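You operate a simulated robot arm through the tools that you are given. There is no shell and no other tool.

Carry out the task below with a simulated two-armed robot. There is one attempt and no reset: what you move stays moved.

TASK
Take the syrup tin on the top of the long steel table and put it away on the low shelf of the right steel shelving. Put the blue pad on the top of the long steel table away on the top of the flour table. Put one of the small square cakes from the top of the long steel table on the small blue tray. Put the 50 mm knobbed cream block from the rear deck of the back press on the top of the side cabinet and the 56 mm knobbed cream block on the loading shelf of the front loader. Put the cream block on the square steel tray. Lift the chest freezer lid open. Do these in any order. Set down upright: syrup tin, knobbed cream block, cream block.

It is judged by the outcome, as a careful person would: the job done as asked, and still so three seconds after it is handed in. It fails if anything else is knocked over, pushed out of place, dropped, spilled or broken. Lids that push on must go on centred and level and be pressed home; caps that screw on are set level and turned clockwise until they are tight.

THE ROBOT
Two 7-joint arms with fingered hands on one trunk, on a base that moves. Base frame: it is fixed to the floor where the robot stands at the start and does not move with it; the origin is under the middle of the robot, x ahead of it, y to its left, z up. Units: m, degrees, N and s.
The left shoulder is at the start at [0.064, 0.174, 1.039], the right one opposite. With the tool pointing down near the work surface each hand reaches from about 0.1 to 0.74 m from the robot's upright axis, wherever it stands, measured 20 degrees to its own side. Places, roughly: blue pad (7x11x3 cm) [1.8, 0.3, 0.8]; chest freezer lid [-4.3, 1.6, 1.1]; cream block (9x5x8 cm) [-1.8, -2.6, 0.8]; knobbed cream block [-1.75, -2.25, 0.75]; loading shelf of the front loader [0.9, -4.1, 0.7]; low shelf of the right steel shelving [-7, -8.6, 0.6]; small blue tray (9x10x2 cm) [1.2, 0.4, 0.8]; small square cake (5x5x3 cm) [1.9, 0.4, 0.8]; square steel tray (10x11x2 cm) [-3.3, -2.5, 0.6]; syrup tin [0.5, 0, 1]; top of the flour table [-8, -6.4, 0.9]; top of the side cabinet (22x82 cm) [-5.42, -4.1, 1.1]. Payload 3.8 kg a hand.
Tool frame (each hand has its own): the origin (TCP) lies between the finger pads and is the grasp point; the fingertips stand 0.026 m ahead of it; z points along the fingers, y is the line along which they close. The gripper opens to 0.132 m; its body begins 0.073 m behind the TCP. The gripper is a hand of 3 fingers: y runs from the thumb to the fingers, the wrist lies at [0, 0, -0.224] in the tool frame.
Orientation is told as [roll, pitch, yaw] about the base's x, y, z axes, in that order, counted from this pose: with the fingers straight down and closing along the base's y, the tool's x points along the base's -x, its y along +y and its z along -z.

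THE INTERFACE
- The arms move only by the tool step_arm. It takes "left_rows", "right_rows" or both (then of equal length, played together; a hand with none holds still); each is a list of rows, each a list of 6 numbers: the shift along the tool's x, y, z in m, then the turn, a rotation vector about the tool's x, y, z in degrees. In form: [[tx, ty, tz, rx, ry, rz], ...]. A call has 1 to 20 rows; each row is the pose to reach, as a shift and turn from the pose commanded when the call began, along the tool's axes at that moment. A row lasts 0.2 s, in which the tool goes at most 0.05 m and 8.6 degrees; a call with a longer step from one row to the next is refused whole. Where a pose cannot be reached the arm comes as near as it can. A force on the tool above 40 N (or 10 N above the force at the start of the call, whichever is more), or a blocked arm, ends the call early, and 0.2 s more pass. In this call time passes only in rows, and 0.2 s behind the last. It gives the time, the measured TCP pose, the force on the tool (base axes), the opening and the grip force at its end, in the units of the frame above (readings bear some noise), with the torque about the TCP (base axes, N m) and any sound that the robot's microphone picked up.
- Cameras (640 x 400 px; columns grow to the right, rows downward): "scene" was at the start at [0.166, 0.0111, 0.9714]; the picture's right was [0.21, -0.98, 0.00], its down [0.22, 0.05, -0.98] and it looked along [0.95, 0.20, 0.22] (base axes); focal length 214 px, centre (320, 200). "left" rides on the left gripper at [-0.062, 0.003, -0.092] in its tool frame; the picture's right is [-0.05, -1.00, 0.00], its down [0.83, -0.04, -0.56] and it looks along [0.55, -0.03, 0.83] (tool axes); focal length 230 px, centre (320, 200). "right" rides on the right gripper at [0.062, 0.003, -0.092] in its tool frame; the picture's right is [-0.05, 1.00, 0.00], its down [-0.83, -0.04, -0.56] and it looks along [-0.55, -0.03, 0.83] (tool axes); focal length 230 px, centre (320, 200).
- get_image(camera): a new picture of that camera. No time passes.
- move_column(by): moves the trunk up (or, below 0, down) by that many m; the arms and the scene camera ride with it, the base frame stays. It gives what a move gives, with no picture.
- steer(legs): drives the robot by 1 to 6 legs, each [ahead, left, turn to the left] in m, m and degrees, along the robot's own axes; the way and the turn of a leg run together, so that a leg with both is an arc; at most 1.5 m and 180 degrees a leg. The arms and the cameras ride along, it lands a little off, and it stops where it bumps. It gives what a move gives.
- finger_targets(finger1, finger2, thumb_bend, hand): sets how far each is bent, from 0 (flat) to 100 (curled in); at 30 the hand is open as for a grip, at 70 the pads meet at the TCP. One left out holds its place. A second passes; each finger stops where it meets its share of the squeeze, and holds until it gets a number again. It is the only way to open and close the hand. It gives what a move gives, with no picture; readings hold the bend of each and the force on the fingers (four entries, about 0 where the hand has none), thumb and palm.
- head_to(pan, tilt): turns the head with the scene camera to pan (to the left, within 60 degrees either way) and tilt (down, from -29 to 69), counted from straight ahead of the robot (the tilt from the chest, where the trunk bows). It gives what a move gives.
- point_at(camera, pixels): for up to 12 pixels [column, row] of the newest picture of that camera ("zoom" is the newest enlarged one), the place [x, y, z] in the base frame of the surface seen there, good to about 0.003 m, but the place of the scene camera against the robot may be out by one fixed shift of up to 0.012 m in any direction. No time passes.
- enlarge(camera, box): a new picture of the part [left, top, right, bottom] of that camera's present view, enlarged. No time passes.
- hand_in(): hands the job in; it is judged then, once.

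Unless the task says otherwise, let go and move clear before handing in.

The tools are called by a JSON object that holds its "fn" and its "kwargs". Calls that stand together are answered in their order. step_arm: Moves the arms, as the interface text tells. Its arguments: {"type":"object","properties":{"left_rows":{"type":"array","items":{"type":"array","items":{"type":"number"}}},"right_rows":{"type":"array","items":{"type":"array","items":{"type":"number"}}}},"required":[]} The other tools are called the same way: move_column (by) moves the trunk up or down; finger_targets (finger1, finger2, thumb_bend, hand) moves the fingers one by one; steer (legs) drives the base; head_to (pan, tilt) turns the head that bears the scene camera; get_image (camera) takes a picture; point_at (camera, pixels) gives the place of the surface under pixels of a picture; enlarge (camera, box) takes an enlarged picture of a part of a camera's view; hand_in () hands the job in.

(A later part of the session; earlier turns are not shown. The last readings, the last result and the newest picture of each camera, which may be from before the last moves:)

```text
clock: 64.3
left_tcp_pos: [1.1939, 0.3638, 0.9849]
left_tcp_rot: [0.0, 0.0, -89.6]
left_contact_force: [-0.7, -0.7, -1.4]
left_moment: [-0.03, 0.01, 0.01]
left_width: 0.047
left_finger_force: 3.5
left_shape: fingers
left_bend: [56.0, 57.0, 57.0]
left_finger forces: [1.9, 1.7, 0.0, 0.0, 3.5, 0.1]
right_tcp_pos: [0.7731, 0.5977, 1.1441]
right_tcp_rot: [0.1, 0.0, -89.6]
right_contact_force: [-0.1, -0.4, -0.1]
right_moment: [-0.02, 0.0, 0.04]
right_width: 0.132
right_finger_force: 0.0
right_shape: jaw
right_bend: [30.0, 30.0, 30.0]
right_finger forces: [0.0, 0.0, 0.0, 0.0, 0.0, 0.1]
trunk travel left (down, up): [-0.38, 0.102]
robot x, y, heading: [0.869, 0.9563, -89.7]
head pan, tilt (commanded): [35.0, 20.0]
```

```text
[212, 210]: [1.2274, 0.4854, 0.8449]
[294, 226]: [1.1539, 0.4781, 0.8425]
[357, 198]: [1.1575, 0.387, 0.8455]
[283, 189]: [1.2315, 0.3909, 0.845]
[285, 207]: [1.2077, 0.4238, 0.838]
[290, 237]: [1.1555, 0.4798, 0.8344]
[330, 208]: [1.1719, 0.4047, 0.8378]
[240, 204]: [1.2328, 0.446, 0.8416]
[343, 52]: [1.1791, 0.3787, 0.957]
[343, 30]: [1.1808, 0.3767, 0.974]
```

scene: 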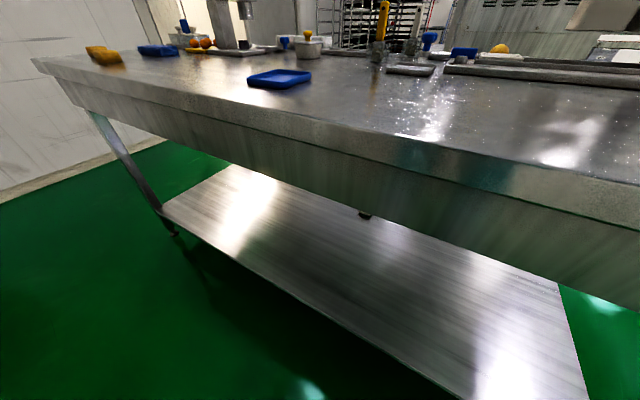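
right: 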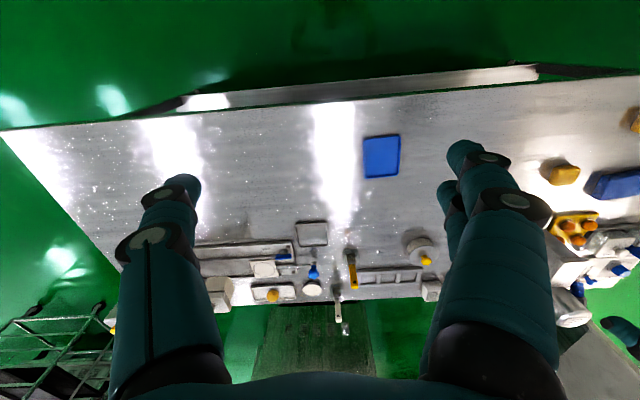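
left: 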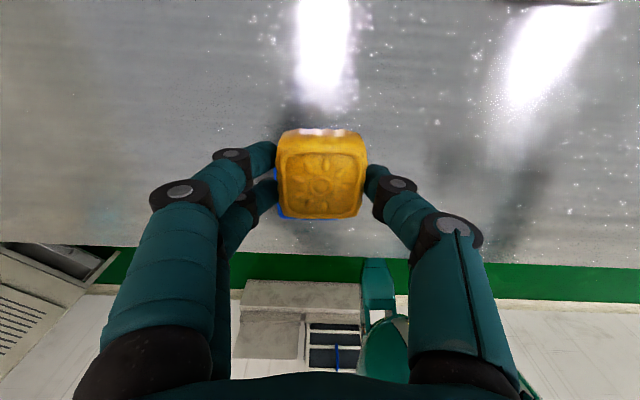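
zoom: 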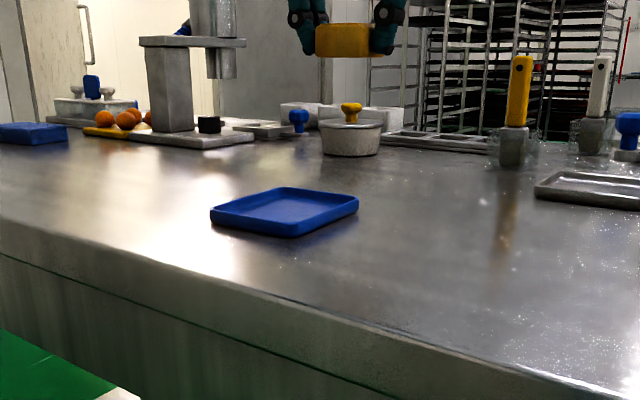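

Tray centre ≈ (1.198, 0.440) after cross-checking with the hand reading. I'll move over it and lower to just above the floor.

{"fn": "step_arm", "kwargs": {"left_rows": [[0.038, 0.002, 0, 0, 0, -1.5], [0.076, 0.0043, 0, 0, 0, -3], [0.076, 0.0043, 0.04, 0, 0, -3], [0.076, 0.0043, 0.08, 0, 0, -3], [0.076, 0.0043, 0.1, 0, 0, -3], [0.076, 0.0043, 0.1, 0, 0, -3]]}}

{"fn": "get_image", "kwargs": {"camera": "left"}}

{"fn": "enlarge", "kwargs": {"camera": "scene", "box": [240, 130, 380, 218]}}

```text
clock: 65.7
left_tcp_pos: [1.1971, 0.4387, 0.8857]
left_tcp_rot: [0.0, 0.0, -86.5]
left_contact_force: [-0.3, -0.3, 0.4]
left_moment: [-0.01, 0.0, 0.02]
left_width: 0.0474
left_finger_force: 4.1
left_shape: fingers
left_bend: [56.0, 57.0, 57.0]
left_finger forces: [2.0, 1.7, 0.0, 0.0, 3.6, 0.0]
right_tcp_pos: [0.7742, 0.5986, 1.1438]
right_tcp_rot: [0.0, -0.1, -89.5]
right_contact_force: [0.3, -0.2, -0.1]
right_moment: [0.01, -0.02, 0.0]
right_width: 0.132
right_finger_force: 0.0
right_shape: jaw
right_bend: [30.0, 30.0, 30.0]
right_finger forces: [0.0, 0.0, 0.0, 0.0, 0.0, 0.2]
trunk travel left (down, up): [-0.38, 0.102]
robot x, y, heading: [0.8686, 0.9595, -89.6]
head pan, tilt (commanded): [35.0, 20.0]
```

```text
taken
```

left: 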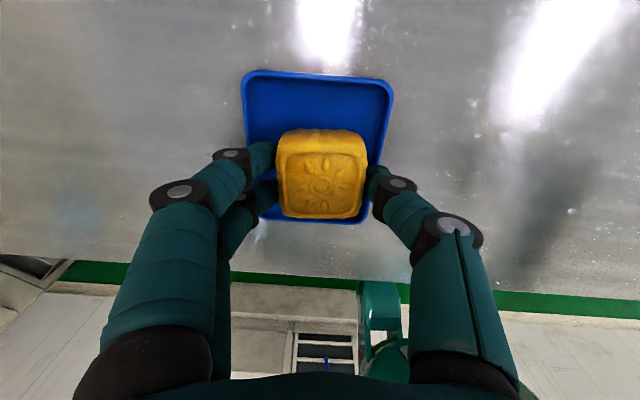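

```text
4.55 times, centred on (310, 174) of scene
```

zoom: 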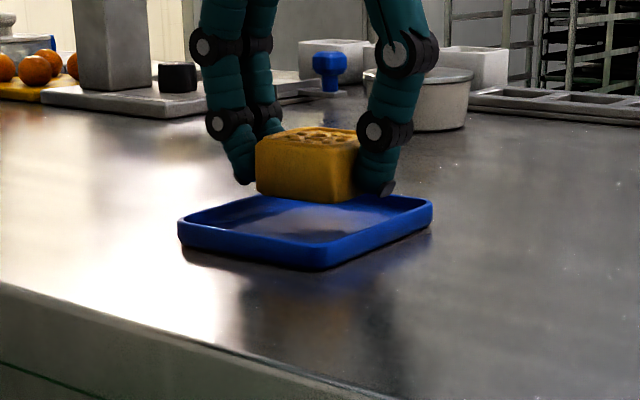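

The cake hovers over the tray. I'll check the tray rim's location in the left camera once more, then lower.

{"fn": "point_at", "kwargs": {"camera": "left", "pixels": [[246, 76], [390, 80], [263, 215], [368, 218], [320, 74], [320, 222], [320, 105]]}}

```text
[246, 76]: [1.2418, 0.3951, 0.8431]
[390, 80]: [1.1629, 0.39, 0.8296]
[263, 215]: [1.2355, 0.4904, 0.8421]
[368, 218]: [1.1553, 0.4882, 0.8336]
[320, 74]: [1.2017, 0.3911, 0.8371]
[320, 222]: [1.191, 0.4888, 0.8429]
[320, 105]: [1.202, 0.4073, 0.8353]
```

Tray centre (1.199, 0.440) matches; I'll lower in small steps until the cake touches.

{"fn": "step_arm", "kwargs": {"left_rows": [[0.0015, 0.002, 0.006, 0, 0, 0], [0.0015, 0.002, 0.011, 0, 0, 0], [0.0015, 0.002, 0.014, 0, 0, 0], [0.0015, 0.002, 0.014, 0, 0, 0]]}}

{"fn": "enlarge", "kwargs": {"camera": "scene", "box": [240, 130, 380, 218]}}

```text
clock: 66.7
left_tcp_pos: [1.2004, 0.4407, 0.8702]
left_tcp_rot: [0.0, 0.0, -86.6]
left_contact_force: [0.4, 0.1, -0.1]
left_moment: [-0.03, -0.02, 0.01]
left_width: 0.0473
left_finger_force: 3.4
left_shape: fingers
left_bend: [56.0, 57.0, 57.0]
left_finger forces: [2.0, 1.7, 0.0, 0.0, 4.2, 0.1]
right_tcp_pos: [0.7731, 0.5969, 1.1432]
right_tcp_rot: [0.0, 0.0, -89.6]
right_contact_force: [0.0, 0.4, 0.4]
right_moment: [0.01, 0.0, 0.02]
right_width: 0.1319
right_finger_force: 0.1
right_shape: jaw
right_bend: [30.0, 30.0, 30.0]
right_finger forces: [0.0, 0.0, 0.0, 0.0, 0.0, 0.1]
trunk travel left (down, up): [-0.38, 0.102]
robot x, y, heading: [0.8671, 0.9548, -89.5]
head pan, tilt (commanded): [35.0, 20.0]
```

```text
4.55 times, centred on (310, 174) of scene
```

zoom: 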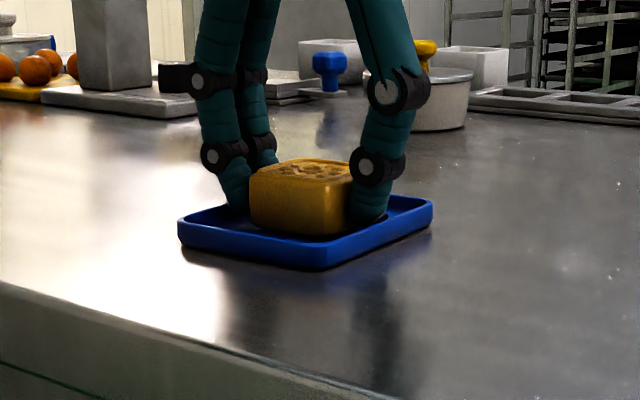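

Not yet touching (no force); fingers sit inside the rim. I'll lower 2 mm at a time until contact shows.

{"fn": "step_arm", "kwargs": {"left_rows": [[0, 0, 0.002, 0, 0, 0], [0, 0, 0.002, 0, 0, 0]]}}

{"fn": "step_arm", "kwargs": {"left_rows": [[0, 0, 0.0015, 0, 0, 0], [0, 0, 0.0015, 0, 0, 0]]}}

```text
clock: 67.3
left_tcp_pos: [1.1991, 0.4408, 0.8689]
left_tcp_rot: [0.0, 0.0, -86.4]
left_contact_force: [1.3, -0.2, 0.1]
left_moment: [0.03, -0.02, 0.0]
left_width: 0.047
left_finger_force: 4.6
left_shape: fingers
left_bend: [56.0, 57.0, 57.0]
left_finger forces: [2.1, 1.8, 0.0, 0.0, 4.8, 0.0]
right_tcp_pos: [0.7734, 0.5985, 1.143]
right_tcp_rot: [-0.1, 0.0, -89.7]
right_contact_force: [0.2, -0.3, -0.1]
right_moment: [-0.01, 0.0, 0.01]
right_width: 0.132
right_finger_force: 0.1
right_shape: jaw
right_bend: [30.0, 30.0, 30.0]
right_finger forces: [0.1, 0.0, 0.0, 0.0, 0.1, 0.0]
trunk travel left (down, up): [-0.38, 0.102]
robot x, y, heading: [0.8669, 0.9578, -89.8]
head pan, tilt (commanded): [35.0, 20.0]
```

```text
clock: 67.9
left_tcp_pos: [1.1993, 0.4406, 0.8678]
left_tcp_rot: [0.0, -0.1, -86.5]
left_contact_force: [0.3, -0.4, 4.0]
left_moment: [-0.03, 0.0, 0.01]
left_width: 0.0471
left_finger_force: 5.2
left_shape: fingers
left_bend: [56.0, 57.0, 58.0]
left_finger forces: [2.4, 2.2, 0.0, 0.0, 5.8, 0.1]
right_tcp_pos: [0.7726, 0.5977, 1.143]
right_tcp_rot: [0.0, 0.0, -89.6]
right_contact_force: [0.7, 0.1, 0.0]
right_moment: [0.01, 0.01, -0.03]
right_width: 0.132
right_finger_force: 0.1
right_shape: jaw
right_bend: [30.0, 30.0, 30.0]
right_finger forces: [0.0, 0.0, 0.0, 0.1, 0.0, 0.0]
trunk travel left (down, up): [-0.38, 0.102]
robot x, y, heading: [0.8666, 0.96, -89.5]
head pan, tilt (commanded): [35.0, 20.0]
```

Contact felt (4 N upward). I'll open the fingers just a little so they stay inside the rim, then lift.

{"fn": "finger_targets", "kwargs": {"hand": "left", "finger1": 53, "finger2": 53, "thumb_bend": 53}}

{"fn": "enlarge", "kwargs": {"camera": "scene", "box": [240, 130, 380, 218]}}

{"fn": "get_image", "kwargs": {"camera": "left"}}

```text
clock: 68.9
left_tcp_pos: [1.1992, 0.4412, 0.8665]
left_tcp_rot: [0.0, -0.1, -86.6]
left_contact_force: [0.4, -1.0, 8.3]
left_moment: [-0.06, -0.03, -0.01]
left_width: 0.0479
left_finger_force: 7.1
left_shape: fingers
left_bend: [55.0, 55.0, 55.0]
left_finger forces: [4.7, 2.5, 0.0, 0.0, 7.7, 0.0]
right_tcp_pos: [0.7728, 0.5971, 1.1438]
right_tcp_rot: [0.0, 0.0, -89.6]
right_contact_force: [0.1, 0.4, -0.2]
right_moment: [-0.03, -0.01, 0.0]
right_width: 0.132
right_finger_force: 0.0
right_shape: jaw
right_bend: [30.0, 30.0, 30.0]
right_finger forces: [0.0, 0.1, 0.1, 0.0, 0.1, 0.0]
trunk travel left (down, up): [-0.38, 0.102]
robot x, y, heading: [0.8679, 0.9586, -89.4]
head pan, tilt (commanded): [35.0, 20.0]
```

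```text
4.55 times, centred on (310, 174) of scene
```

zoom: 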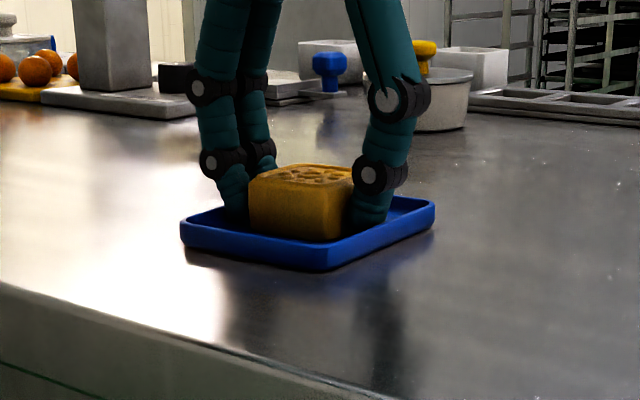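

```text
taken
```

left: 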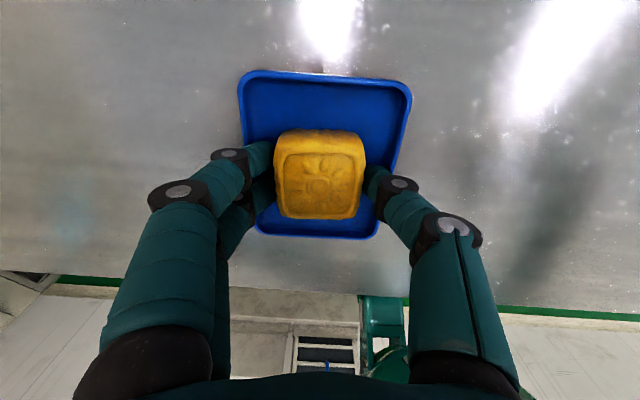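

The fingertips seem to be pressing on the tray floor (8 N up, bend stalled at 55). I'll raise the hand 4 mm to relieve that, then open more.

{"fn": "step_arm", "kwargs": {"left_rows": [[0, 0, -0.004, 0, 0, 0], [0, 0, -0.004, 0, 0, 0]]}}

{"fn": "enlarge", "kwargs": {"camera": "scene", "box": [240, 130, 380, 218]}}

```text
clock: 69.5
left_tcp_pos: [1.1996, 0.4405, 0.8708]
left_tcp_rot: [0.0, 0.0, -86.5]
left_contact_force: [0.2, 1.0, 1.6]
left_moment: [0.02, -0.05, 0.02]
left_width: 0.0509
left_finger_force: 1.8
left_shape: fingers
left_bend: [55.0, 55.0, 54.0]
left_finger forces: [1.0, 0.9, 0.0, 0.1, 2.3, 0.1]
right_tcp_pos: [0.7729, 0.5972, 1.1446]
right_tcp_rot: [0.1, 0.0, -89.6]
right_contact_force: [-0.6, -0.1, -0.2]
right_moment: [0.0, 0.03, -0.01]
right_width: 0.1319
right_finger_force: 0.1
right_shape: jaw
right_bend: [30.0, 30.0, 30.0]
right_finger forces: [0.0, 0.0, 0.1, 0.0, 0.0, 0.1]
trunk travel left (down, up): [-0.38, 0.102]
robot x, y, heading: [0.8682, 0.9575, -89.3]
head pan, tilt (commanded): [35.0, 20.0]
```

```text
4.55 times, centred on (310, 174) of scene
```

zoom: 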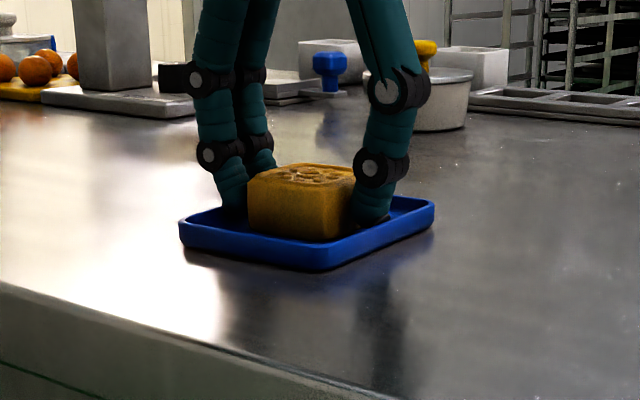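

Forces dropped and the cake stayed on the tray while the hand rose. I'll lift a bit more and check.

{"fn": "step_arm", "kwargs": {"left_rows": [[0, 0, -0.005, 0, 0, 0], [0, 0, -0.005, 0, 0, 0]]}}

{"fn": "enlarge", "kwargs": {"camera": "scene", "box": [240, 130, 380, 218]}}

```text
clock: 70.1
left_tcp_pos: [1.1988, 0.4409, 0.8755]
left_tcp_rot: [0.0, 0.0, -86.5]
left_contact_force: [0.5, 0.3, 0.1]
left_moment: [-0.01, 0.04, -0.01]
left_width: 0.0572
left_finger_force: 0.1
left_shape: fingers
left_bend: [53.0, 53.0, 53.0]
left_finger forces: [0.0, 0.0, 0.1, 0.0, 0.0, 0.1]
right_tcp_pos: [0.7735, 0.5974, 1.1435]
right_tcp_rot: [-0.1, 0.1, -89.6]
right_contact_force: [-0.4, 0.1, 0.1]
right_moment: [0.0, -0.05, 0.0]
right_width: 0.1318
right_finger_force: 0.0
right_shape: jaw
right_bend: [30.0, 30.0, 30.0]
right_finger forces: [0.0, 0.0, 0.0, 0.0, 0.0, 0.0]
trunk travel left (down, up): [-0.38, 0.102]
robot x, y, heading: [0.8694, 0.957, -89.4]
head pan, tilt (commanded): [35.0, 20.0]
```

```text
4.55 times, centred on (310, 174) of scene
```

zoom: 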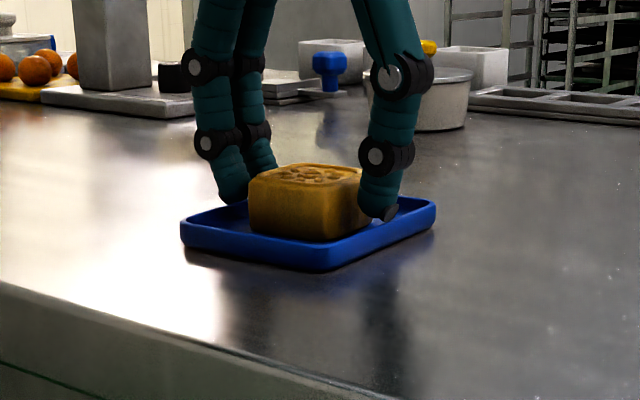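

All finger forces are zero and the cake sits in the tray. I'll lift the hand clear and open it.

{"fn": "step_arm", "kwargs": {"left_rows": [[0, 0, -0.02, 0, 0, 0], [0, 0, -0.05, 0, 0, 0], [0, 0, -0.1, 0, 0, 0], [0, 0, -0.15, 0, 0, 0]]}}

{"fn": "finger_targets", "kwargs": {"hand": "left", "finger1": 30, "finger2": 30, "thumb_bend": 30}}

{"fn": "get_image", "kwargs": {"camera": "left"}}

{"fn": "enlarge", "kwargs": {"camera": "scene", "box": [240, 130, 380, 218]}}

```text
clock: 71.1
left_tcp_pos: [1.202, 0.4427, 1.0285]
left_tcp_rot: [-0.1, 0.1, -86.5]
left_contact_force: [-0.1, 0.2, -0.7]
left_moment: [0.02, 0.01, 0.01]
left_width: 0.057
left_finger_force: 0.0
left_shape: fingers
left_bend: [53.0, 53.0, 53.0]
left_finger forces: [0.0, 0.0, 0.1, 0.0, 0.0, 0.0]
right_tcp_pos: [0.7727, 0.5976, 1.1437]
right_tcp_rot: [0.1, 0.1, -89.6]
right_contact_force: [-0.3, -0.1, 0.3]
right_moment: [-0.03, -0.01, 0.04]
right_width: 0.1318
right_finger_force: 0.1
right_shape: jaw
right_bend: [30.0, 30.0, 30.0]
right_finger forces: [0.0, 0.1, 0.0, 0.0, 0.0, 0.0]
trunk travel left (down, up): [-0.38, 0.102]
robot x, y, heading: [0.8674, 0.9578, -89.4]
head pan, tilt (commanded): [35.0, 20.0]
```

```text
clock: 72.1
left_tcp_pos: [1.2023, 0.4409, 1.0266]
left_tcp_rot: [0.0, 0.0, -86.5]
left_contact_force: [-0.3, 0.2, -0.2]
left_moment: [0.02, -0.02, -0.01]
left_width: 0.134
left_finger_force: 0.1
left_shape: fingers
left_bend: [30.0, 30.0, 30.0]
left_finger forces: [0.0, 0.0, 0.0, 0.0, 0.0, 0.0]
right_tcp_pos: [0.7739, 0.5976, 1.143]
right_tcp_rot: [0.0, 0.0, -89.6]
right_contact_force: [-0.2, 0.2, 0.0]
right_moment: [-0.03, -0.01, 0.0]
right_width: 0.132
right_finger_force: 0.1
right_shape: jaw
right_bend: [30.0, 30.0, 30.0]
right_finger forces: [0.0, 0.0, 0.0, 0.0, 0.1, 0.1]
trunk travel left (down, up): [-0.38, 0.102]
robot x, y, heading: [0.8674, 0.9592, -89.9]
head pan, tilt (commanded): [35.0, 20.0]
```

```text
taken
```

left: 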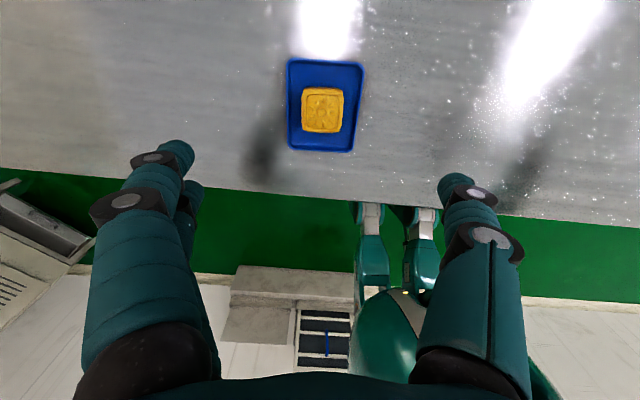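

```text
4.55 times, centred on (310, 174) of scene
```

zoom: 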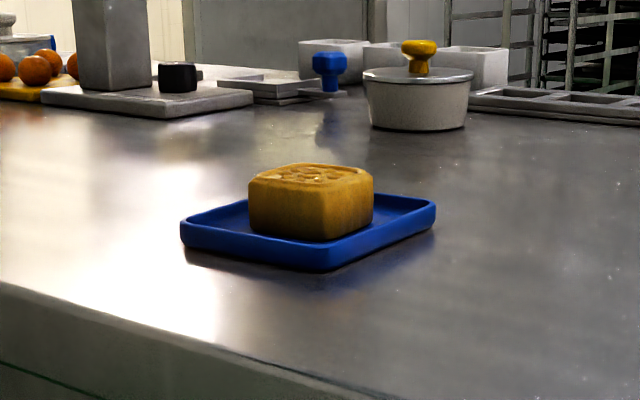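

The cake sits centred in the blue tray. Next, the blue pad: I'll drive along the table so the left hand is near it (about x 1.79, y 0.31).

{"fn": "steer", "kwargs": {"legs": [[0.04, 0.73, -0.4]]}}

{"fn": "get_image", "kwargs": {"camera": "left"}}

{"fn": "get_image", "kwargs": {"camera": "scene"}}

```text
clock: 79.0
left_tcp_pos: [1.936, 0.4064, 1.0285]
left_tcp_rot: [-0.1, 0.0, -86.6]
left_contact_force: [0.4, 0.9, -0.1]
left_moment: [-0.02, -0.02, 0.0]
left_width: 0.1339
left_finger_force: 0.2
left_shape: fingers
left_bend: [30.0, 30.0, 30.0]
left_finger forces: [0.0, 0.1, 0.1, 0.1, 0.0, 0.1]
right_tcp_pos: [1.507, 0.5626, 1.1444]
right_tcp_rot: [0.0, 0.0, -89.6]
right_contact_force: [0.5, -0.5, -0.1]
right_moment: [0.01, 0.02, 0.02]
right_width: 0.1318
right_finger_force: 0.0
right_shape: jaw
right_bend: [30.0, 30.0, 30.0]
right_finger forces: [0.1, 0.0, 0.1, 0.1, 0.1, 0.1]
trunk travel left (down, up): [-0.38, 0.102]
robot x, y, heading: [1.6043, 0.9241, -89.4]
head pan, tilt (commanded): [35.0, 20.0]
```

```text
taken
```

left: 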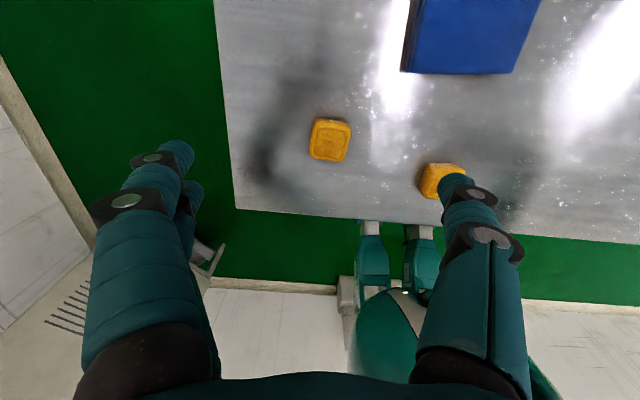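

```text
taken
```

scene: 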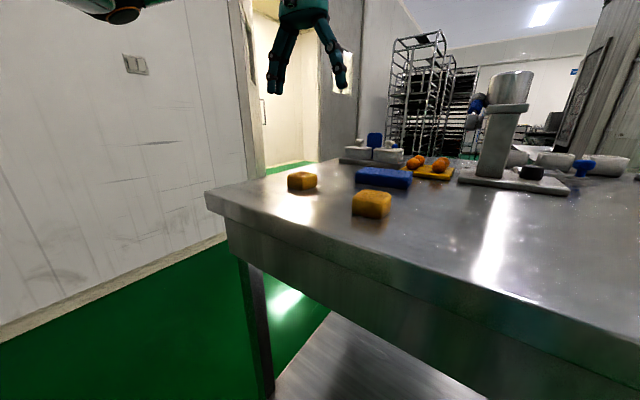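

The pad is at left-camera pixels (402–540, 0–75), partly cut off. I'll measure it with both cameras.

{"fn": "point_at", "kwargs": {"camera": "left", "pixels": [[408, 68], [510, 72], [460, 40], [418, 5], [535, 5], [470, 5], [440, 177], [330, 138]]}}

{"fn": "enlarge", "kwargs": {"camera": "scene", "box": [280, 120, 440, 220]}}

```text
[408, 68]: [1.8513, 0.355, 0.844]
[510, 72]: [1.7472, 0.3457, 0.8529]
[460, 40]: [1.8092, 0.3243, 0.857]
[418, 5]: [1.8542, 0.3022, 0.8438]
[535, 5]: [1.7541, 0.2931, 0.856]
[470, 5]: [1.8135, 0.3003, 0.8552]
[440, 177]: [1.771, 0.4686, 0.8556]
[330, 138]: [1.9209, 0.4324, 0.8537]
```

```text
4.00 times, centred on (360, 170) of scene
```

zoom: 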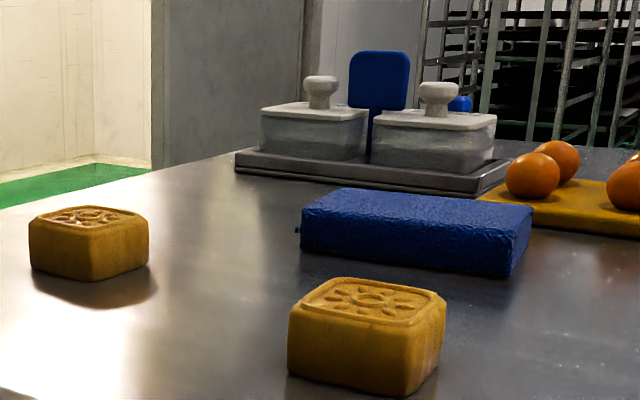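

The pad spans x 1.747–1.852 and y ≈ 0.28–0.352; I'll check the clearance to the orange board and container tray behind it.

{"fn": "point_at", "kwargs": {"camera": "zoom", "pixels": [[490, 198], [600, 232], [520, 205], [305, 205], [510, 235], [530, 215], [335, 190], [420, 175], [510, 180], [240, 162], [535, 195], [420, 215]]}}

```text
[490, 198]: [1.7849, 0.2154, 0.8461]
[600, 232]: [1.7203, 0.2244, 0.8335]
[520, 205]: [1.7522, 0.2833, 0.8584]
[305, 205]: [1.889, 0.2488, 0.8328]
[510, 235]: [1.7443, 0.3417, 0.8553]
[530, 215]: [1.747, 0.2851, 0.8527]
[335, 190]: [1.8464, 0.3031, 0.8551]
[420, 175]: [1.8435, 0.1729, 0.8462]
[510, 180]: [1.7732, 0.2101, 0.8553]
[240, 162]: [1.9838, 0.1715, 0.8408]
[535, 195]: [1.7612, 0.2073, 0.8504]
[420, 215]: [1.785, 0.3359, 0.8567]
```

There is about 6 cm between pad and board, enough for a partly closed hand. I'll pre-shape the left hand and turn it 90° so it closes across the pad's 7 cm width.

{"fn": "finger_targets", "kwargs": {"hand": "left", "finger1": 43, "finger2": 43, "thumb_bend": 43}}

{"fn": "step_arm", "kwargs": {"left_rows": [[0, 0, 0, 0, 0, 8.5], [0, 0, 0, 0, 0, 17], [0, 0, 0, 0, 0, 25.5], [0, 0, 0, 0, 0, 34], [0, 0, 0, 0, 0, 42.5], [0, 0, 0, 0, 0, 51], [0, 0, 0, 0, 0, 59.5], [0, 0, 0, 0, 0, 68], [0, 0, 0, 0, 0, 76.5], [0, 0, 0, 0, 0, 85], [0, 0, 0, 0, 0, 93.4], [0, 0, 0, 0, 0, 93.4]]}}

{"fn": "get_image", "kwargs": {"camera": "left"}}

{"fn": "get_image", "kwargs": {"camera": "scene"}}

```text
clock: 80.0
left_tcp_pos: [1.9366, 0.4071, 1.0276]
left_tcp_rot: [-0.1, 0.0, -86.5]
left_contact_force: [0.1, -0.3, 0.5]
left_moment: [-0.01, -0.02, -0.01]
left_width: 0.0917
left_finger_force: 0.1
left_shape: fingers
left_bend: [43.0, 43.0, 43.0]
left_finger forces: [0.0, 0.0, 0.1, 0.1, 0.1, 0.1]
right_tcp_pos: [1.5069, 0.562, 1.1435]
right_tcp_rot: [0.0, 0.0, -89.6]
right_contact_force: [-0.4, -0.6, 0.2]
right_moment: [-0.01, -0.01, 0.0]
right_width: 0.1318
right_finger_force: 0.0
right_shape: jaw
right_bend: [30.0, 30.0, 30.0]
right_finger forces: [0.1, 0.1, 0.0, 0.1, 0.0, 0.1]
trunk travel left (down, up): [-0.38, 0.102]
robot x, y, heading: [1.6027, 0.9214, -89.5]
head pan, tilt (commanded): [35.0, 20.0]
```

```text
clock: 82.6
left_tcp_pos: [1.9368, 0.407, 1.0274]
left_tcp_rot: [0.0, 0.0, 180.1]
left_contact_force: [-0.3, -0.4, 0.5]
left_moment: [-0.02, 0.0, -0.01]
left_width: 0.0923
left_finger_force: 0.1
left_shape: fingers
left_bend: [43.0, 43.0, 43.0]
left_finger forces: [0.1, 0.0, 0.0, 0.1, 0.0, 0.1]
right_tcp_pos: [1.5083, 0.5631, 1.144]
right_tcp_rot: [0.0, 0.0, -89.7]
right_contact_force: [0.4, 0.2, 0.1]
right_moment: [0.02, 0.02, 0.01]
right_width: 0.1319
right_finger_force: 0.0
right_shape: jaw
right_bend: [30.0, 30.0, 30.0]
right_finger forces: [0.1, 0.0, 0.0, 0.0, 0.0, 0.0]
trunk travel left (down, up): [-0.38, 0.102]
robot x, y, heading: [1.6, 0.9207, -89.7]
head pan, tilt (commanded): [35.0, 20.0]
```

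```text
taken
```

left: 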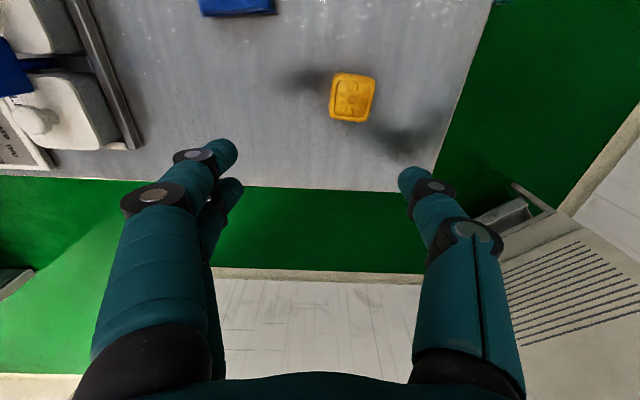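

```text
taken
```

scene: 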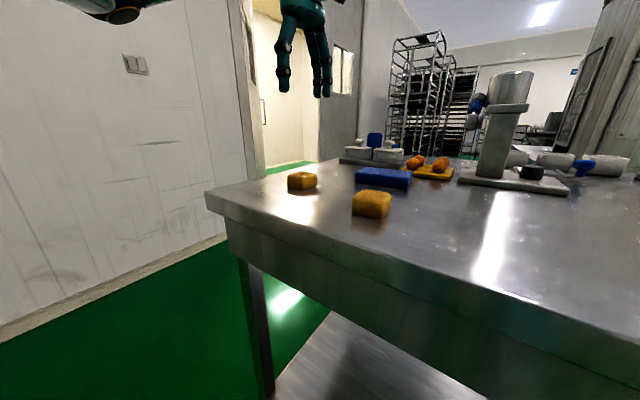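

Rotation succeeded (yaw 180). Now I'll bring the hand above the pad at (1.80, 0.319).

{"fn": "step_arm", "kwargs": {"left_rows": [[-0.035, 0.022, 0, 0, 0, 0], [-0.07, 0.044, 0, 0, 0, 0], [-0.104, 0.066, 0, 0, 0, 0], [-0.137, 0.088, 0, 0, 0, 0], [-0.137, 0.088, 0.04, 0, 0, 0], [-0.137, 0.088, 0.04, 0, 0, 0]]}}

{"fn": "get_image", "kwargs": {"camera": "left"}}

```text
clock: 84.0
left_tcp_pos: [1.799, 0.3195, 0.9881]
left_tcp_rot: [0.1, 0.0, -179.9]
left_contact_force: [0.1, -0.3, -0.6]
left_moment: [0.01, -0.01, 0.02]
left_width: 0.092
left_finger_force: 0.1
left_shape: fingers
left_bend: [43.0, 43.0, 43.0]
left_finger forces: [0.0, 0.0, 0.1, 0.0, 0.0, 0.2]
right_tcp_pos: [1.5069, 0.5631, 1.1428]
right_tcp_rot: [0.1, 0.1, -89.6]
right_contact_force: [-0.5, 0.2, 0.6]
right_moment: [0.0, -0.04, 0.01]
right_width: 0.132
right_finger_force: 0.0
right_shape: jaw
right_bend: [30.0, 30.0, 30.0]
right_finger forces: [0.0, 0.1, 0.0, 0.0, 0.0, 0.1]
trunk travel left (down, up): [-0.38, 0.102]
robot x, y, heading: [1.5989, 0.927, -89.5]
head pan, tilt (commanded): [35.0, 20.0]
```

```text
taken
```

left: 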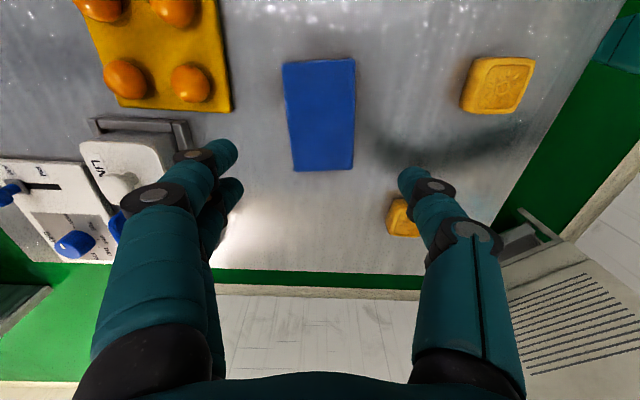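

The pad is now fully visible at left-camera pixels (284–355, 60–170). I'll measure its corners and neighbours.

{"fn": "point_at", "kwargs": {"camera": "left", "pixels": [[286, 64], [352, 62], [296, 168], [350, 166], [322, 116], [232, 108], [228, 60], [130, 80], [190, 82], [182, 120]]}}

```text
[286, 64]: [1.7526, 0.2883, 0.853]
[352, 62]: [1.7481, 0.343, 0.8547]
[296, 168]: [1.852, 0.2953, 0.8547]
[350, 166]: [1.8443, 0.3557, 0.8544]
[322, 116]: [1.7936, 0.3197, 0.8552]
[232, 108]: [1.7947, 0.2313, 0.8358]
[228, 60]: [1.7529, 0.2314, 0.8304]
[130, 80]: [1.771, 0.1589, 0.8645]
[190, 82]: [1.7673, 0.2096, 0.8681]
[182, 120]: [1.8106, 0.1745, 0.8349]
```

Pad centre ≈ (1.799, 0.321), turned about 6°. I'll align, descend to z≈0.863 and close.

{"fn": "step_arm", "kwargs": {"left_rows": [[0, -0.001, 0.03, 0, 0, -5.7], [0, -0.001, 0.07, 0, 0, -5.7], [0, -0.001, 0.105, 0, 0, -5.7], [0, -0.001, 0.12, 0, 0, -5.7], [0, -0.001, 0.125, 0, 0, -5.7], [0, -0.001, 0.125, 0, 0, -5.7]]}}

{"fn": "get_image", "kwargs": {"camera": "left"}}

```text
clock: 85.4
left_tcp_pos: [1.7996, 0.319, 0.8615]
left_tcp_rot: [0.0, 0.0, -174.3]
left_contact_force: [0.0, -0.4, 0.4]
left_moment: [0.02, -0.02, 0.0]
left_width: 0.0917
left_finger_force: 0.1
left_shape: fingers
left_bend: [43.0, 43.0, 43.0]
left_finger forces: [0.0, 0.0, 0.0, 0.0, 0.1, 0.1]
right_tcp_pos: [1.5072, 0.5629, 1.143]
right_tcp_rot: [0.0, 0.1, -89.5]
right_contact_force: [0.8, 0.1, -0.6]
right_moment: [0.0, 0.0, -0.02]
right_width: 0.1318
right_finger_force: 0.0
right_shape: jaw
right_bend: [30.0, 30.0, 30.0]
right_finger forces: [0.0, 0.0, 0.1, 0.1, 0.1, 0.0]
trunk travel left (down, up): [-0.38, 0.102]
robot x, y, heading: [1.6016, 0.9227, -89.8]
head pan, tilt (commanded): [35.0, 20.0]
```

```text
taken
```

left: 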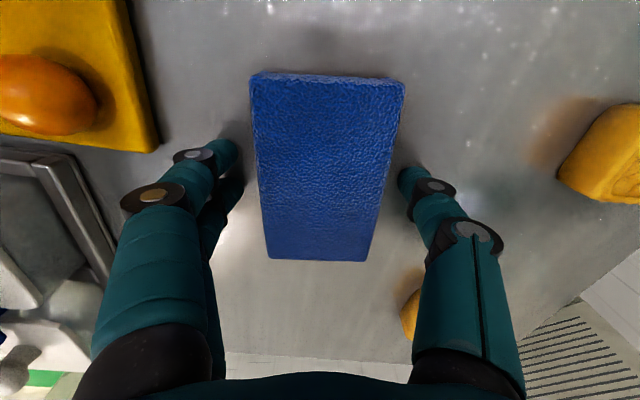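

The pad is between the fingers, clear of its neighbours. Closing.

{"fn": "finger_targets", "kwargs": {"hand": "left", "finger1": 55, "finger2": 55, "thumb_bend": 55}}

{"fn": "finger_targets", "kwargs": {"hand": "left", "finger1": 60, "finger2": 60, "thumb_bend": 60}}

{"fn": "get_image", "kwargs": {"camera": "left"}}

```text
clock: 86.4
left_tcp_pos: [1.7979, 0.319, 0.864]
left_tcp_rot: [0.1, 0.1, -174.2]
left_contact_force: [-1.0, -0.6, 4.4]
left_moment: [-0.23, -0.01, 0.0]
left_width: 0.0671
left_finger_force: 8.3
left_shape: fingers
left_bend: [51.0, 51.0, 52.0]
left_finger forces: [5.3, 5.5, 0.0, 0.0, 5.9, 0.0]
right_tcp_pos: [1.5082, 0.5633, 1.1443]
right_tcp_rot: [0.0, 0.0, -89.6]
right_contact_force: [0.7, -0.1, 0.6]
right_moment: [0.01, -0.01, -0.02]
right_width: 0.1319
right_finger_force: 0.0
right_shape: jaw
right_bend: [30.0, 30.0, 30.0]
right_finger forces: [0.1, 0.0, 0.0, 0.1, 0.1, 0.0]
trunk travel left (down, up): [-0.38, 0.102]
robot x, y, heading: [1.6024, 0.9259, -89.9]
head pan, tilt (commanded): [35.0, 20.0]
```

```text
clock: 87.4
left_tcp_pos: [1.8001, 0.3188, 0.8615]
left_tcp_rot: [0.1, 0.0, -174.3]
left_contact_force: [-0.8, -1.8, 6.2]
left_moment: [-0.34, 0.05, -0.06]
left_width: 0.0658
left_finger_force: 14.5
left_shape: fingers
left_bend: [51.0, 51.0, 54.0]
left_finger forces: [8.8, 8.9, 0.1, 0.0, 11.6, 0.0]
right_tcp_pos: [1.5071, 0.5635, 1.1438]
right_tcp_rot: [-0.1, 0.0, -89.6]
right_contact_force: [-0.3, 0.1, 0.2]
right_moment: [-0.02, -0.01, -0.01]
right_width: 0.1324
right_finger_force: 0.0
right_shape: jaw
right_bend: [30.0, 30.0, 30.0]
right_finger forces: [0.0, 0.0, 0.0, 0.0, 0.0, 0.1]
trunk travel left (down, up): [-0.38, 0.102]
robot x, y, heading: [1.6029, 0.9228, -89.5]
head pan, tilt (commanded): [35.0, 20.0]
```

```text
taken
```

left: 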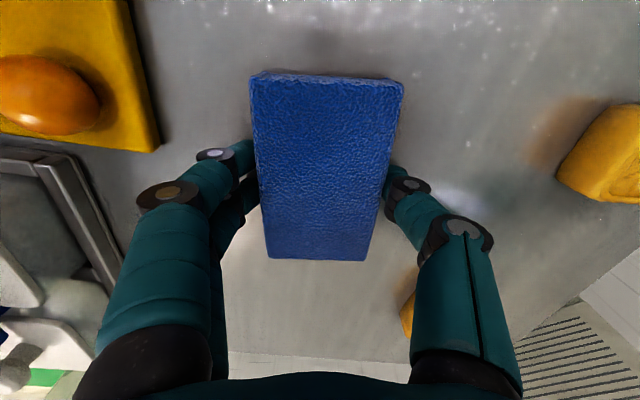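

Firm grip at 14 N. Lifting the pad.

{"fn": "step_arm", "kwargs": {"left_rows": [[0, 0, -0.015, 0, 0, 0], [0, 0, -0.04, 0, 0, 0], [0, 0, -0.08, 0, 0, 0], [0, 0, -0.13, 0, 0, 0], [0, 0, -0.17, 0, 0, 0]]}}

{"fn": "get_image", "kwargs": {"camera": "left"}}

{"fn": "get_image", "kwargs": {"camera": "scene"}}

```text
clock: 88.6
left_tcp_pos: [1.7977, 0.3204, 1.033]
left_tcp_rot: [0.0, 0.0, -174.2]
left_contact_force: [0.4, -0.3, -0.2]
left_moment: [-0.03, 0.03, -0.03]
left_width: 0.0658
left_finger_force: 11.8
left_shape: fingers
left_bend: [52.0, 52.0, 54.0]
left_finger forces: [6.2, 6.2, 0.0, 0.0, 12.4, 0.1]
right_tcp_pos: [1.5071, 0.5634, 1.1438]
right_tcp_rot: [0.1, 0.1, -89.5]
right_contact_force: [0.1, 0.0, 0.0]
right_moment: [-0.01, -0.01, 0.0]
right_width: 0.1316
right_finger_force: 0.0
right_shape: jaw
right_bend: [30.0, 30.0, 30.0]
right_finger forces: [0.0, 0.1, 0.0, 0.0, 0.1, 0.0]
trunk travel left (down, up): [-0.38, 0.102]
robot x, y, heading: [1.607, 0.9212, -89.8]
head pan, tilt (commanded): [35.0, 20.0]
```

```text
taken
```

left: 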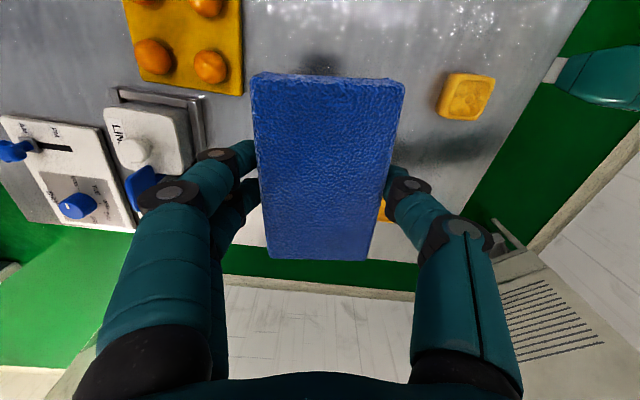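

```text
taken
```

scene: 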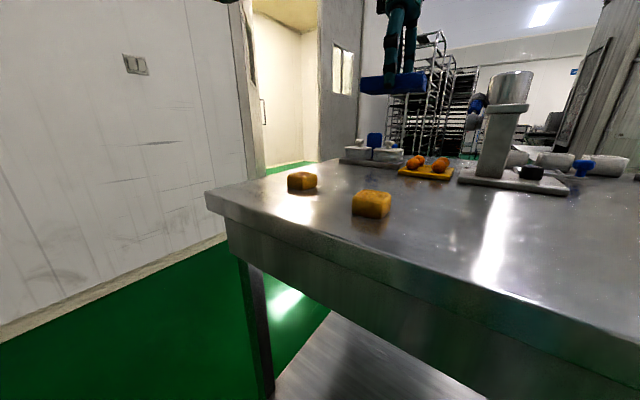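

The pad is held well. I'll retract and raise the left hand into a carry position, then drive back around to the table's near end for the tin.

{"fn": "step_arm", "kwargs": {"left_rows": [[0, -0.04, -0.03, 0, 0, 0], [0, -0.08, -0.06, 0, 0, 0], [0, -0.12, -0.09, 0, 0, 0], [0, -0.15, -0.1, 0, 0, 0], [0, -0.15, -0.1, 0, 0, 0]]}}

{"fn": "steer", "kwargs": {"legs": [[0, -1.0, 0], [0, -0.92, 0], [0, 0, 89.5], [0, -0.74, 0]]}}

{"fn": "head_to", "kwargs": {"pan": -10, "tilt": 20}}

{"fn": "get_image", "kwargs": {"camera": "scene"}}

{"fn": "get_image", "kwargs": {"camera": "left"}}

```text
clock: 89.8
left_tcp_pos: [1.7861, 0.4675, 1.1329]
left_tcp_rot: [0.1, 0.1, -174.2]
left_contact_force: [-0.2, 1.0, -0.2]
left_moment: [0.01, -0.02, -0.04]
left_width: 0.0658
left_finger_force: 12.5
left_shape: fingers
left_bend: [52.0, 52.0, 54.0]
left_finger forces: [6.2, 6.3, 0.1, 0.0, 12.4, 0.1]
right_tcp_pos: [1.5076, 0.562, 1.1442]
right_tcp_rot: [0.0, 0.0, -89.5]
right_contact_force: [0.7, -0.5, -0.1]
right_moment: [-0.04, 0.0, 0.02]
right_width: 0.1317
right_finger_force: 0.0
right_shape: jaw
right_bend: [30.0, 30.0, 30.0]
right_finger forces: [0.0, 0.0, 0.1, 0.0, 0.0, 0.1]
trunk travel left (down, up): [-0.38, 0.102]
robot x, y, heading: [1.6013, 0.9245, -89.6]
head pan, tilt (commanded): [35.0, 20.0]
```

```text
clock: 117.2
left_tcp_pos: [0.161, 0.3709, 1.1332]
left_tcp_rot: [0.0, 0.0, -83.0]
left_contact_force: [1.2, 0.0, -0.3]
left_moment: [0.01, 0.0, 0.01]
left_width: 0.0652
left_finger_force: 12.0
left_shape: fingers
left_bend: [52.0, 52.0, 54.0]
left_finger forces: [6.0, 6.0, 0.0, 0.0, 12.1, 0.0]
right_tcp_pos: [0.073, 0.0891, 1.1434]
right_tcp_rot: [-0.1, -0.1, 1.6]
right_contact_force: [0.7, -0.1, -0.6]
right_moment: [0.04, -0.01, 0.0]
right_width: 0.1321
right_finger_force: 0.0
right_shape: jaw
right_bend: [30.0, 30.0, 30.0]
right_finger forces: [0.1, 0.0, 0.0, 0.1, 0.1, 0.0]
trunk travel left (down, up): [-0.38, 0.102]
robot x, y, heading: [-0.2867, 0.1752, 1.6]
head pan, tilt (commanded): [35.0, 20.0]
```

```text
clock: 118.3
left_tcp_pos: [0.1616, 0.3697, 1.132]
left_tcp_rot: [0.1, -0.1, -83.0]
left_contact_force: [0.4, 0.9, -0.2]
left_moment: [0.02, 0.01, 0.0]
left_width: 0.0654
left_finger_force: 12.2
left_shape: fingers
left_bend: [52.0, 52.0, 54.0]
left_finger forces: [6.1, 6.0, 0.0, 0.0, 12.1, 0.0]
right_tcp_pos: [0.0728, 0.0909, 1.1437]
right_tcp_rot: [0.0, 0.0, 1.6]
right_contact_force: [-1.1, -0.1, -0.2]
right_moment: [0.03, -0.02, 0.03]
right_width: 0.1317
right_finger_force: 0.1
right_shape: jaw
right_bend: [30.0, 30.0, 30.0]
right_finger forces: [0.0, 0.0, 0.1, 0.0, 0.1, 0.1]
trunk travel left (down, up): [-0.38, 0.102]
robot x, y, heading: [-0.2892, 0.1723, 1.7]
head pan, tilt (commanded): [-10.0, 20.0]
```

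```text
taken
```

scene: 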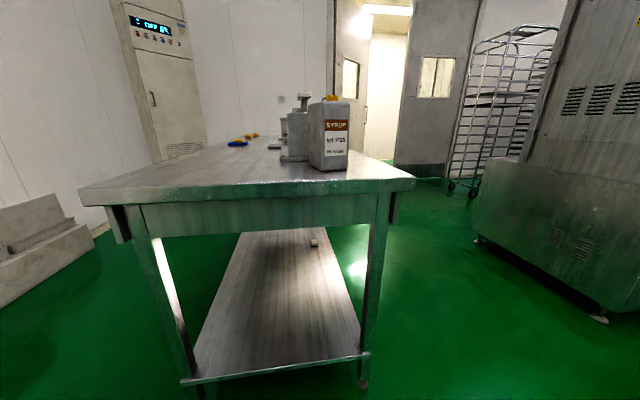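

```text
taken
```

left: 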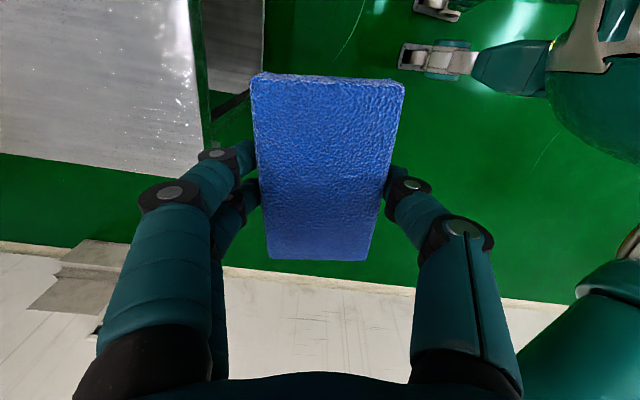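

The tin is straight ahead at scene pixel (335,135) with the pad in the left hand. I'll zoom on the tin for its exact pose.

{"fn": "enlarge", "kwargs": {"camera": "scene", "box": [260, 80, 388, 180]}}

{"fn": "point_at", "kwargs": {"camera": "zoom", "pixels": [[300, 345], [428, 335], [240, 320], [302, 150], [425, 150], [370, 280], [245, 150], [110, 300], [355, 82], [365, 370]]}}

```text
4.00 times, centred on (324, 130) of scene
```

zoom: 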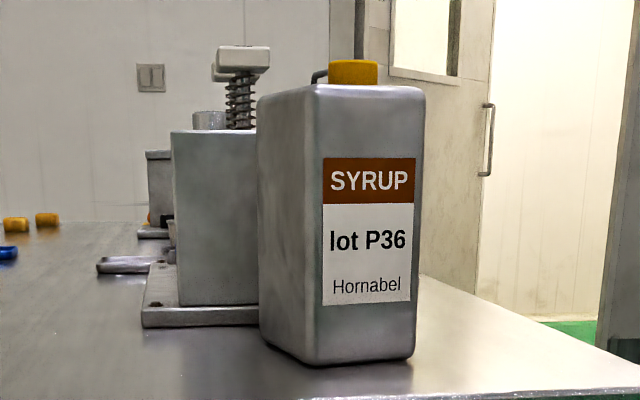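

```text
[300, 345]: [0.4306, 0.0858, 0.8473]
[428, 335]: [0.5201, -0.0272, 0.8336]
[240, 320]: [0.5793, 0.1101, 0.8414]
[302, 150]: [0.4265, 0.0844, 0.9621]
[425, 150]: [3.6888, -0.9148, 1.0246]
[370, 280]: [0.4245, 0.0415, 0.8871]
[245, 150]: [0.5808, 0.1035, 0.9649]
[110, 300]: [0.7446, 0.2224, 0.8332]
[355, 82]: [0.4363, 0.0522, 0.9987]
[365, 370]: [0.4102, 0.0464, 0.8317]
```

I need more surface points to know the tin's footprint and turn.

{"fn": "point_at", "kwargs": {"camera": "zoom", "pixels": [[264, 200], [264, 300], [285, 250], [312, 250], [405, 320], [415, 200], [418, 110], [310, 95], [265, 100], [330, 330], [395, 335], [355, 65]]}}

```text
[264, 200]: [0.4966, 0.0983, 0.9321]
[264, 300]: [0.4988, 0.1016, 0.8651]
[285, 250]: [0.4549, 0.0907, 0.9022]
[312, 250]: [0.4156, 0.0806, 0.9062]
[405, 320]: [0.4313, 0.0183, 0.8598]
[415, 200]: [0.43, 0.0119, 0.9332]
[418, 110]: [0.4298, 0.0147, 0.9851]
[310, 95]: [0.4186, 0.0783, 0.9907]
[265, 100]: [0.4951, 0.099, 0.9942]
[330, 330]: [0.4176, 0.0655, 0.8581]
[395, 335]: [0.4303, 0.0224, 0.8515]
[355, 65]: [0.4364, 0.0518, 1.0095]
```

The tin is about 7 cm wide, 11 cm deep, turned ≈13.5°, front centre ≈ (0.424,0.046). I'll swing the right hand to point horizontally along the tin's depth, in front of it at a safe height.

{"fn": "step_arm", "kwargs": {"right_rows": [[-0.0204, -0.007, 0.0036, -0.85, -8.15, -0.85], [-0.0409, -0.014, 0.0073, -1.7, -16.3, -1.7], [-0.0613, -0.0209, 0.0109, -2.55, -24.45, -2.55], [-0.0818, -0.0279, 0.0145, -3.4, -32.6, -3.4], [-0.1022, -0.0349, 0.0182, -4.25, -40.75, -4.25], [-0.1227, -0.0419, 0.0218, -5.09, -48.9, -5.09], [-0.1431, -0.0489, 0.0255, -5.94, -57.05, -5.94], [-0.1636, -0.0559, 0.0291, -6.79, -65.2, -6.79], [-0.184, -0.0628, 0.0327, -7.64, -73.35, -7.64], [-0.2045, -0.0698, 0.0364, -8.49, -81.5, -8.49], [-0.2249, -0.0768, 0.04, -9.34, -89.65, -9.34], [-0.2249, -0.0768, 0.04, -9.34, -89.65, -9.34]]}}

{"fn": "get_image", "kwargs": {"camera": "scene"}}

{"fn": "get_image", "kwargs": {"camera": "right"}}

```text
clock: 121.0
left_tcp_pos: [0.1597, 0.3699, 1.1341]
left_tcp_rot: [0.0, 0.0, -83.0]
left_contact_force: [0.4, -0.5, -0.2]
left_moment: [0.01, 0.02, 0.01]
left_width: 0.0649
left_finger_force: 12.1
left_shape: fingers
left_bend: [52.0, 52.0, 54.0]
left_finger forces: [6.1, 6.0, 0.0, 0.1, 12.0, 0.0]
right_tcp_pos: [0.3007, 0.0188, 1.1036]
right_tcp_rot: [-178.7, -89.9, -167.7]
right_contact_force: [0.6, -0.7, -0.3]
right_moment: [-0.01, -0.01, 0.01]
right_width: 0.1321
right_finger_force: 0.1
right_shape: jaw
right_bend: [30.0, 30.0, 30.0]
right_finger forces: [0.0, 0.0, 0.1, 0.0, 0.1, 0.1]
trunk travel left (down, up): [-0.38, 0.102]
robot x, y, heading: [-0.2855, 0.1772, 1.7]
head pan, tilt (commanded): [-10.0, 20.0]
```

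```text
taken
```

scene: 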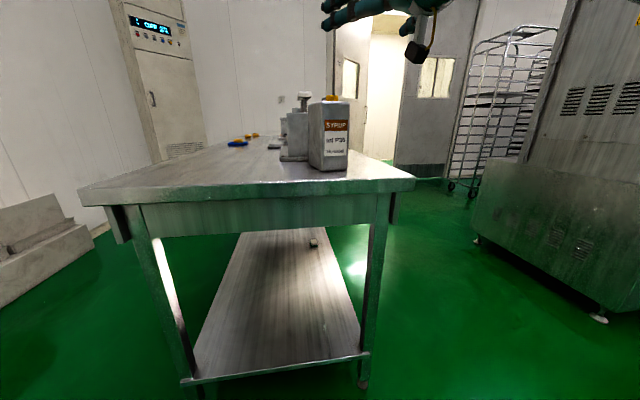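

```text
taken
```

right: 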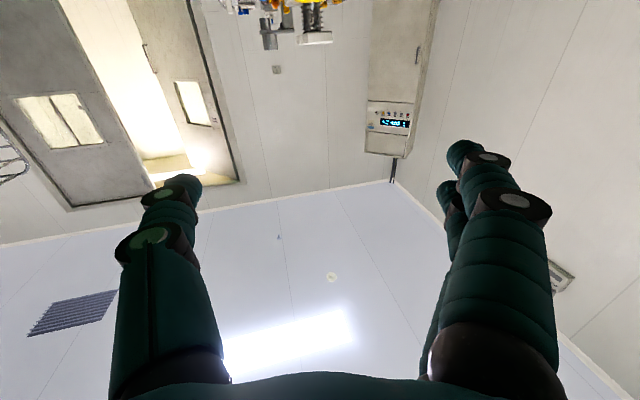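

The right hand is horizontal and aligned with the tin's axis. I'll lower it to z≈0.94 in front of the tin and look with its camera.

{"fn": "step_arm", "kwargs": {"right_rows": [[0.045, 0, 0, 0, 0, 0], [0.09, 0, 0, 0, 0, 0], [0.13, 0, 0, 0, 0, 0], [0.163, 0, 0, 0, 0, 0], [0.163, 0, 0, 0, 0, 0]]}}

{"fn": "get_image", "kwargs": {"camera": "right"}}

{"fn": "enlarge", "kwargs": {"camera": "scene", "box": [240, 40, 440, 200]}}

```text
clock: 122.2
left_tcp_pos: [0.1606, 0.3705, 1.1335]
left_tcp_rot: [0.1, 0.1, -83.0]
left_contact_force: [0.1, 0.1, -0.5]
left_moment: [0.03, -0.01, 0.01]
left_width: 0.0653
left_finger_force: 11.9
left_shape: fingers
left_bend: [52.0, 52.0, 54.0]
left_finger forces: [6.1, 6.0, 0.1, 0.0, 12.1, 0.1]
right_tcp_pos: [0.2981, 0.0203, 0.9397]
right_tcp_rot: [122.9, -90.0, -109.4]
right_contact_force: [-0.7, 0.3, 0.9]
right_moment: [-0.04, -0.01, 0.03]
right_width: 0.132
right_finger_force: 0.0
right_shape: jaw
right_bend: [30.0, 30.0, 30.0]
right_finger forces: [0.0, 0.0, 0.0, 0.1, 0.0, 0.1]
trunk travel left (down, up): [-0.38, 0.102]
robot x, y, heading: [-0.2884, 0.1764, 1.9]
head pan, tilt (commanded): [-10.0, 20.0]
```

```text
taken
```

right: 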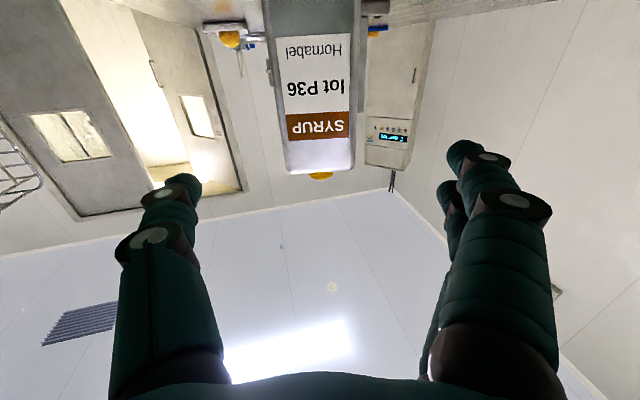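

```text
2.50 times, centred on (340, 120) of scene
```

zoom: 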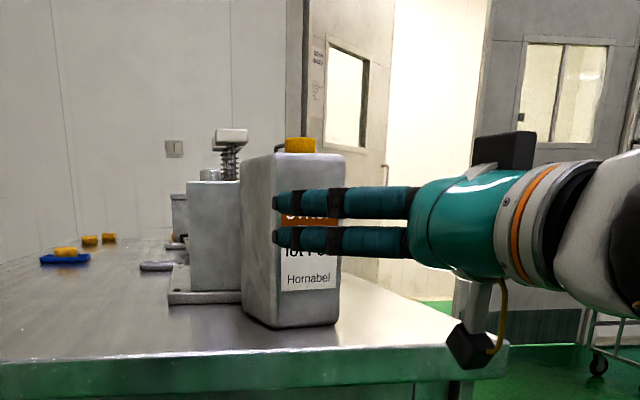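

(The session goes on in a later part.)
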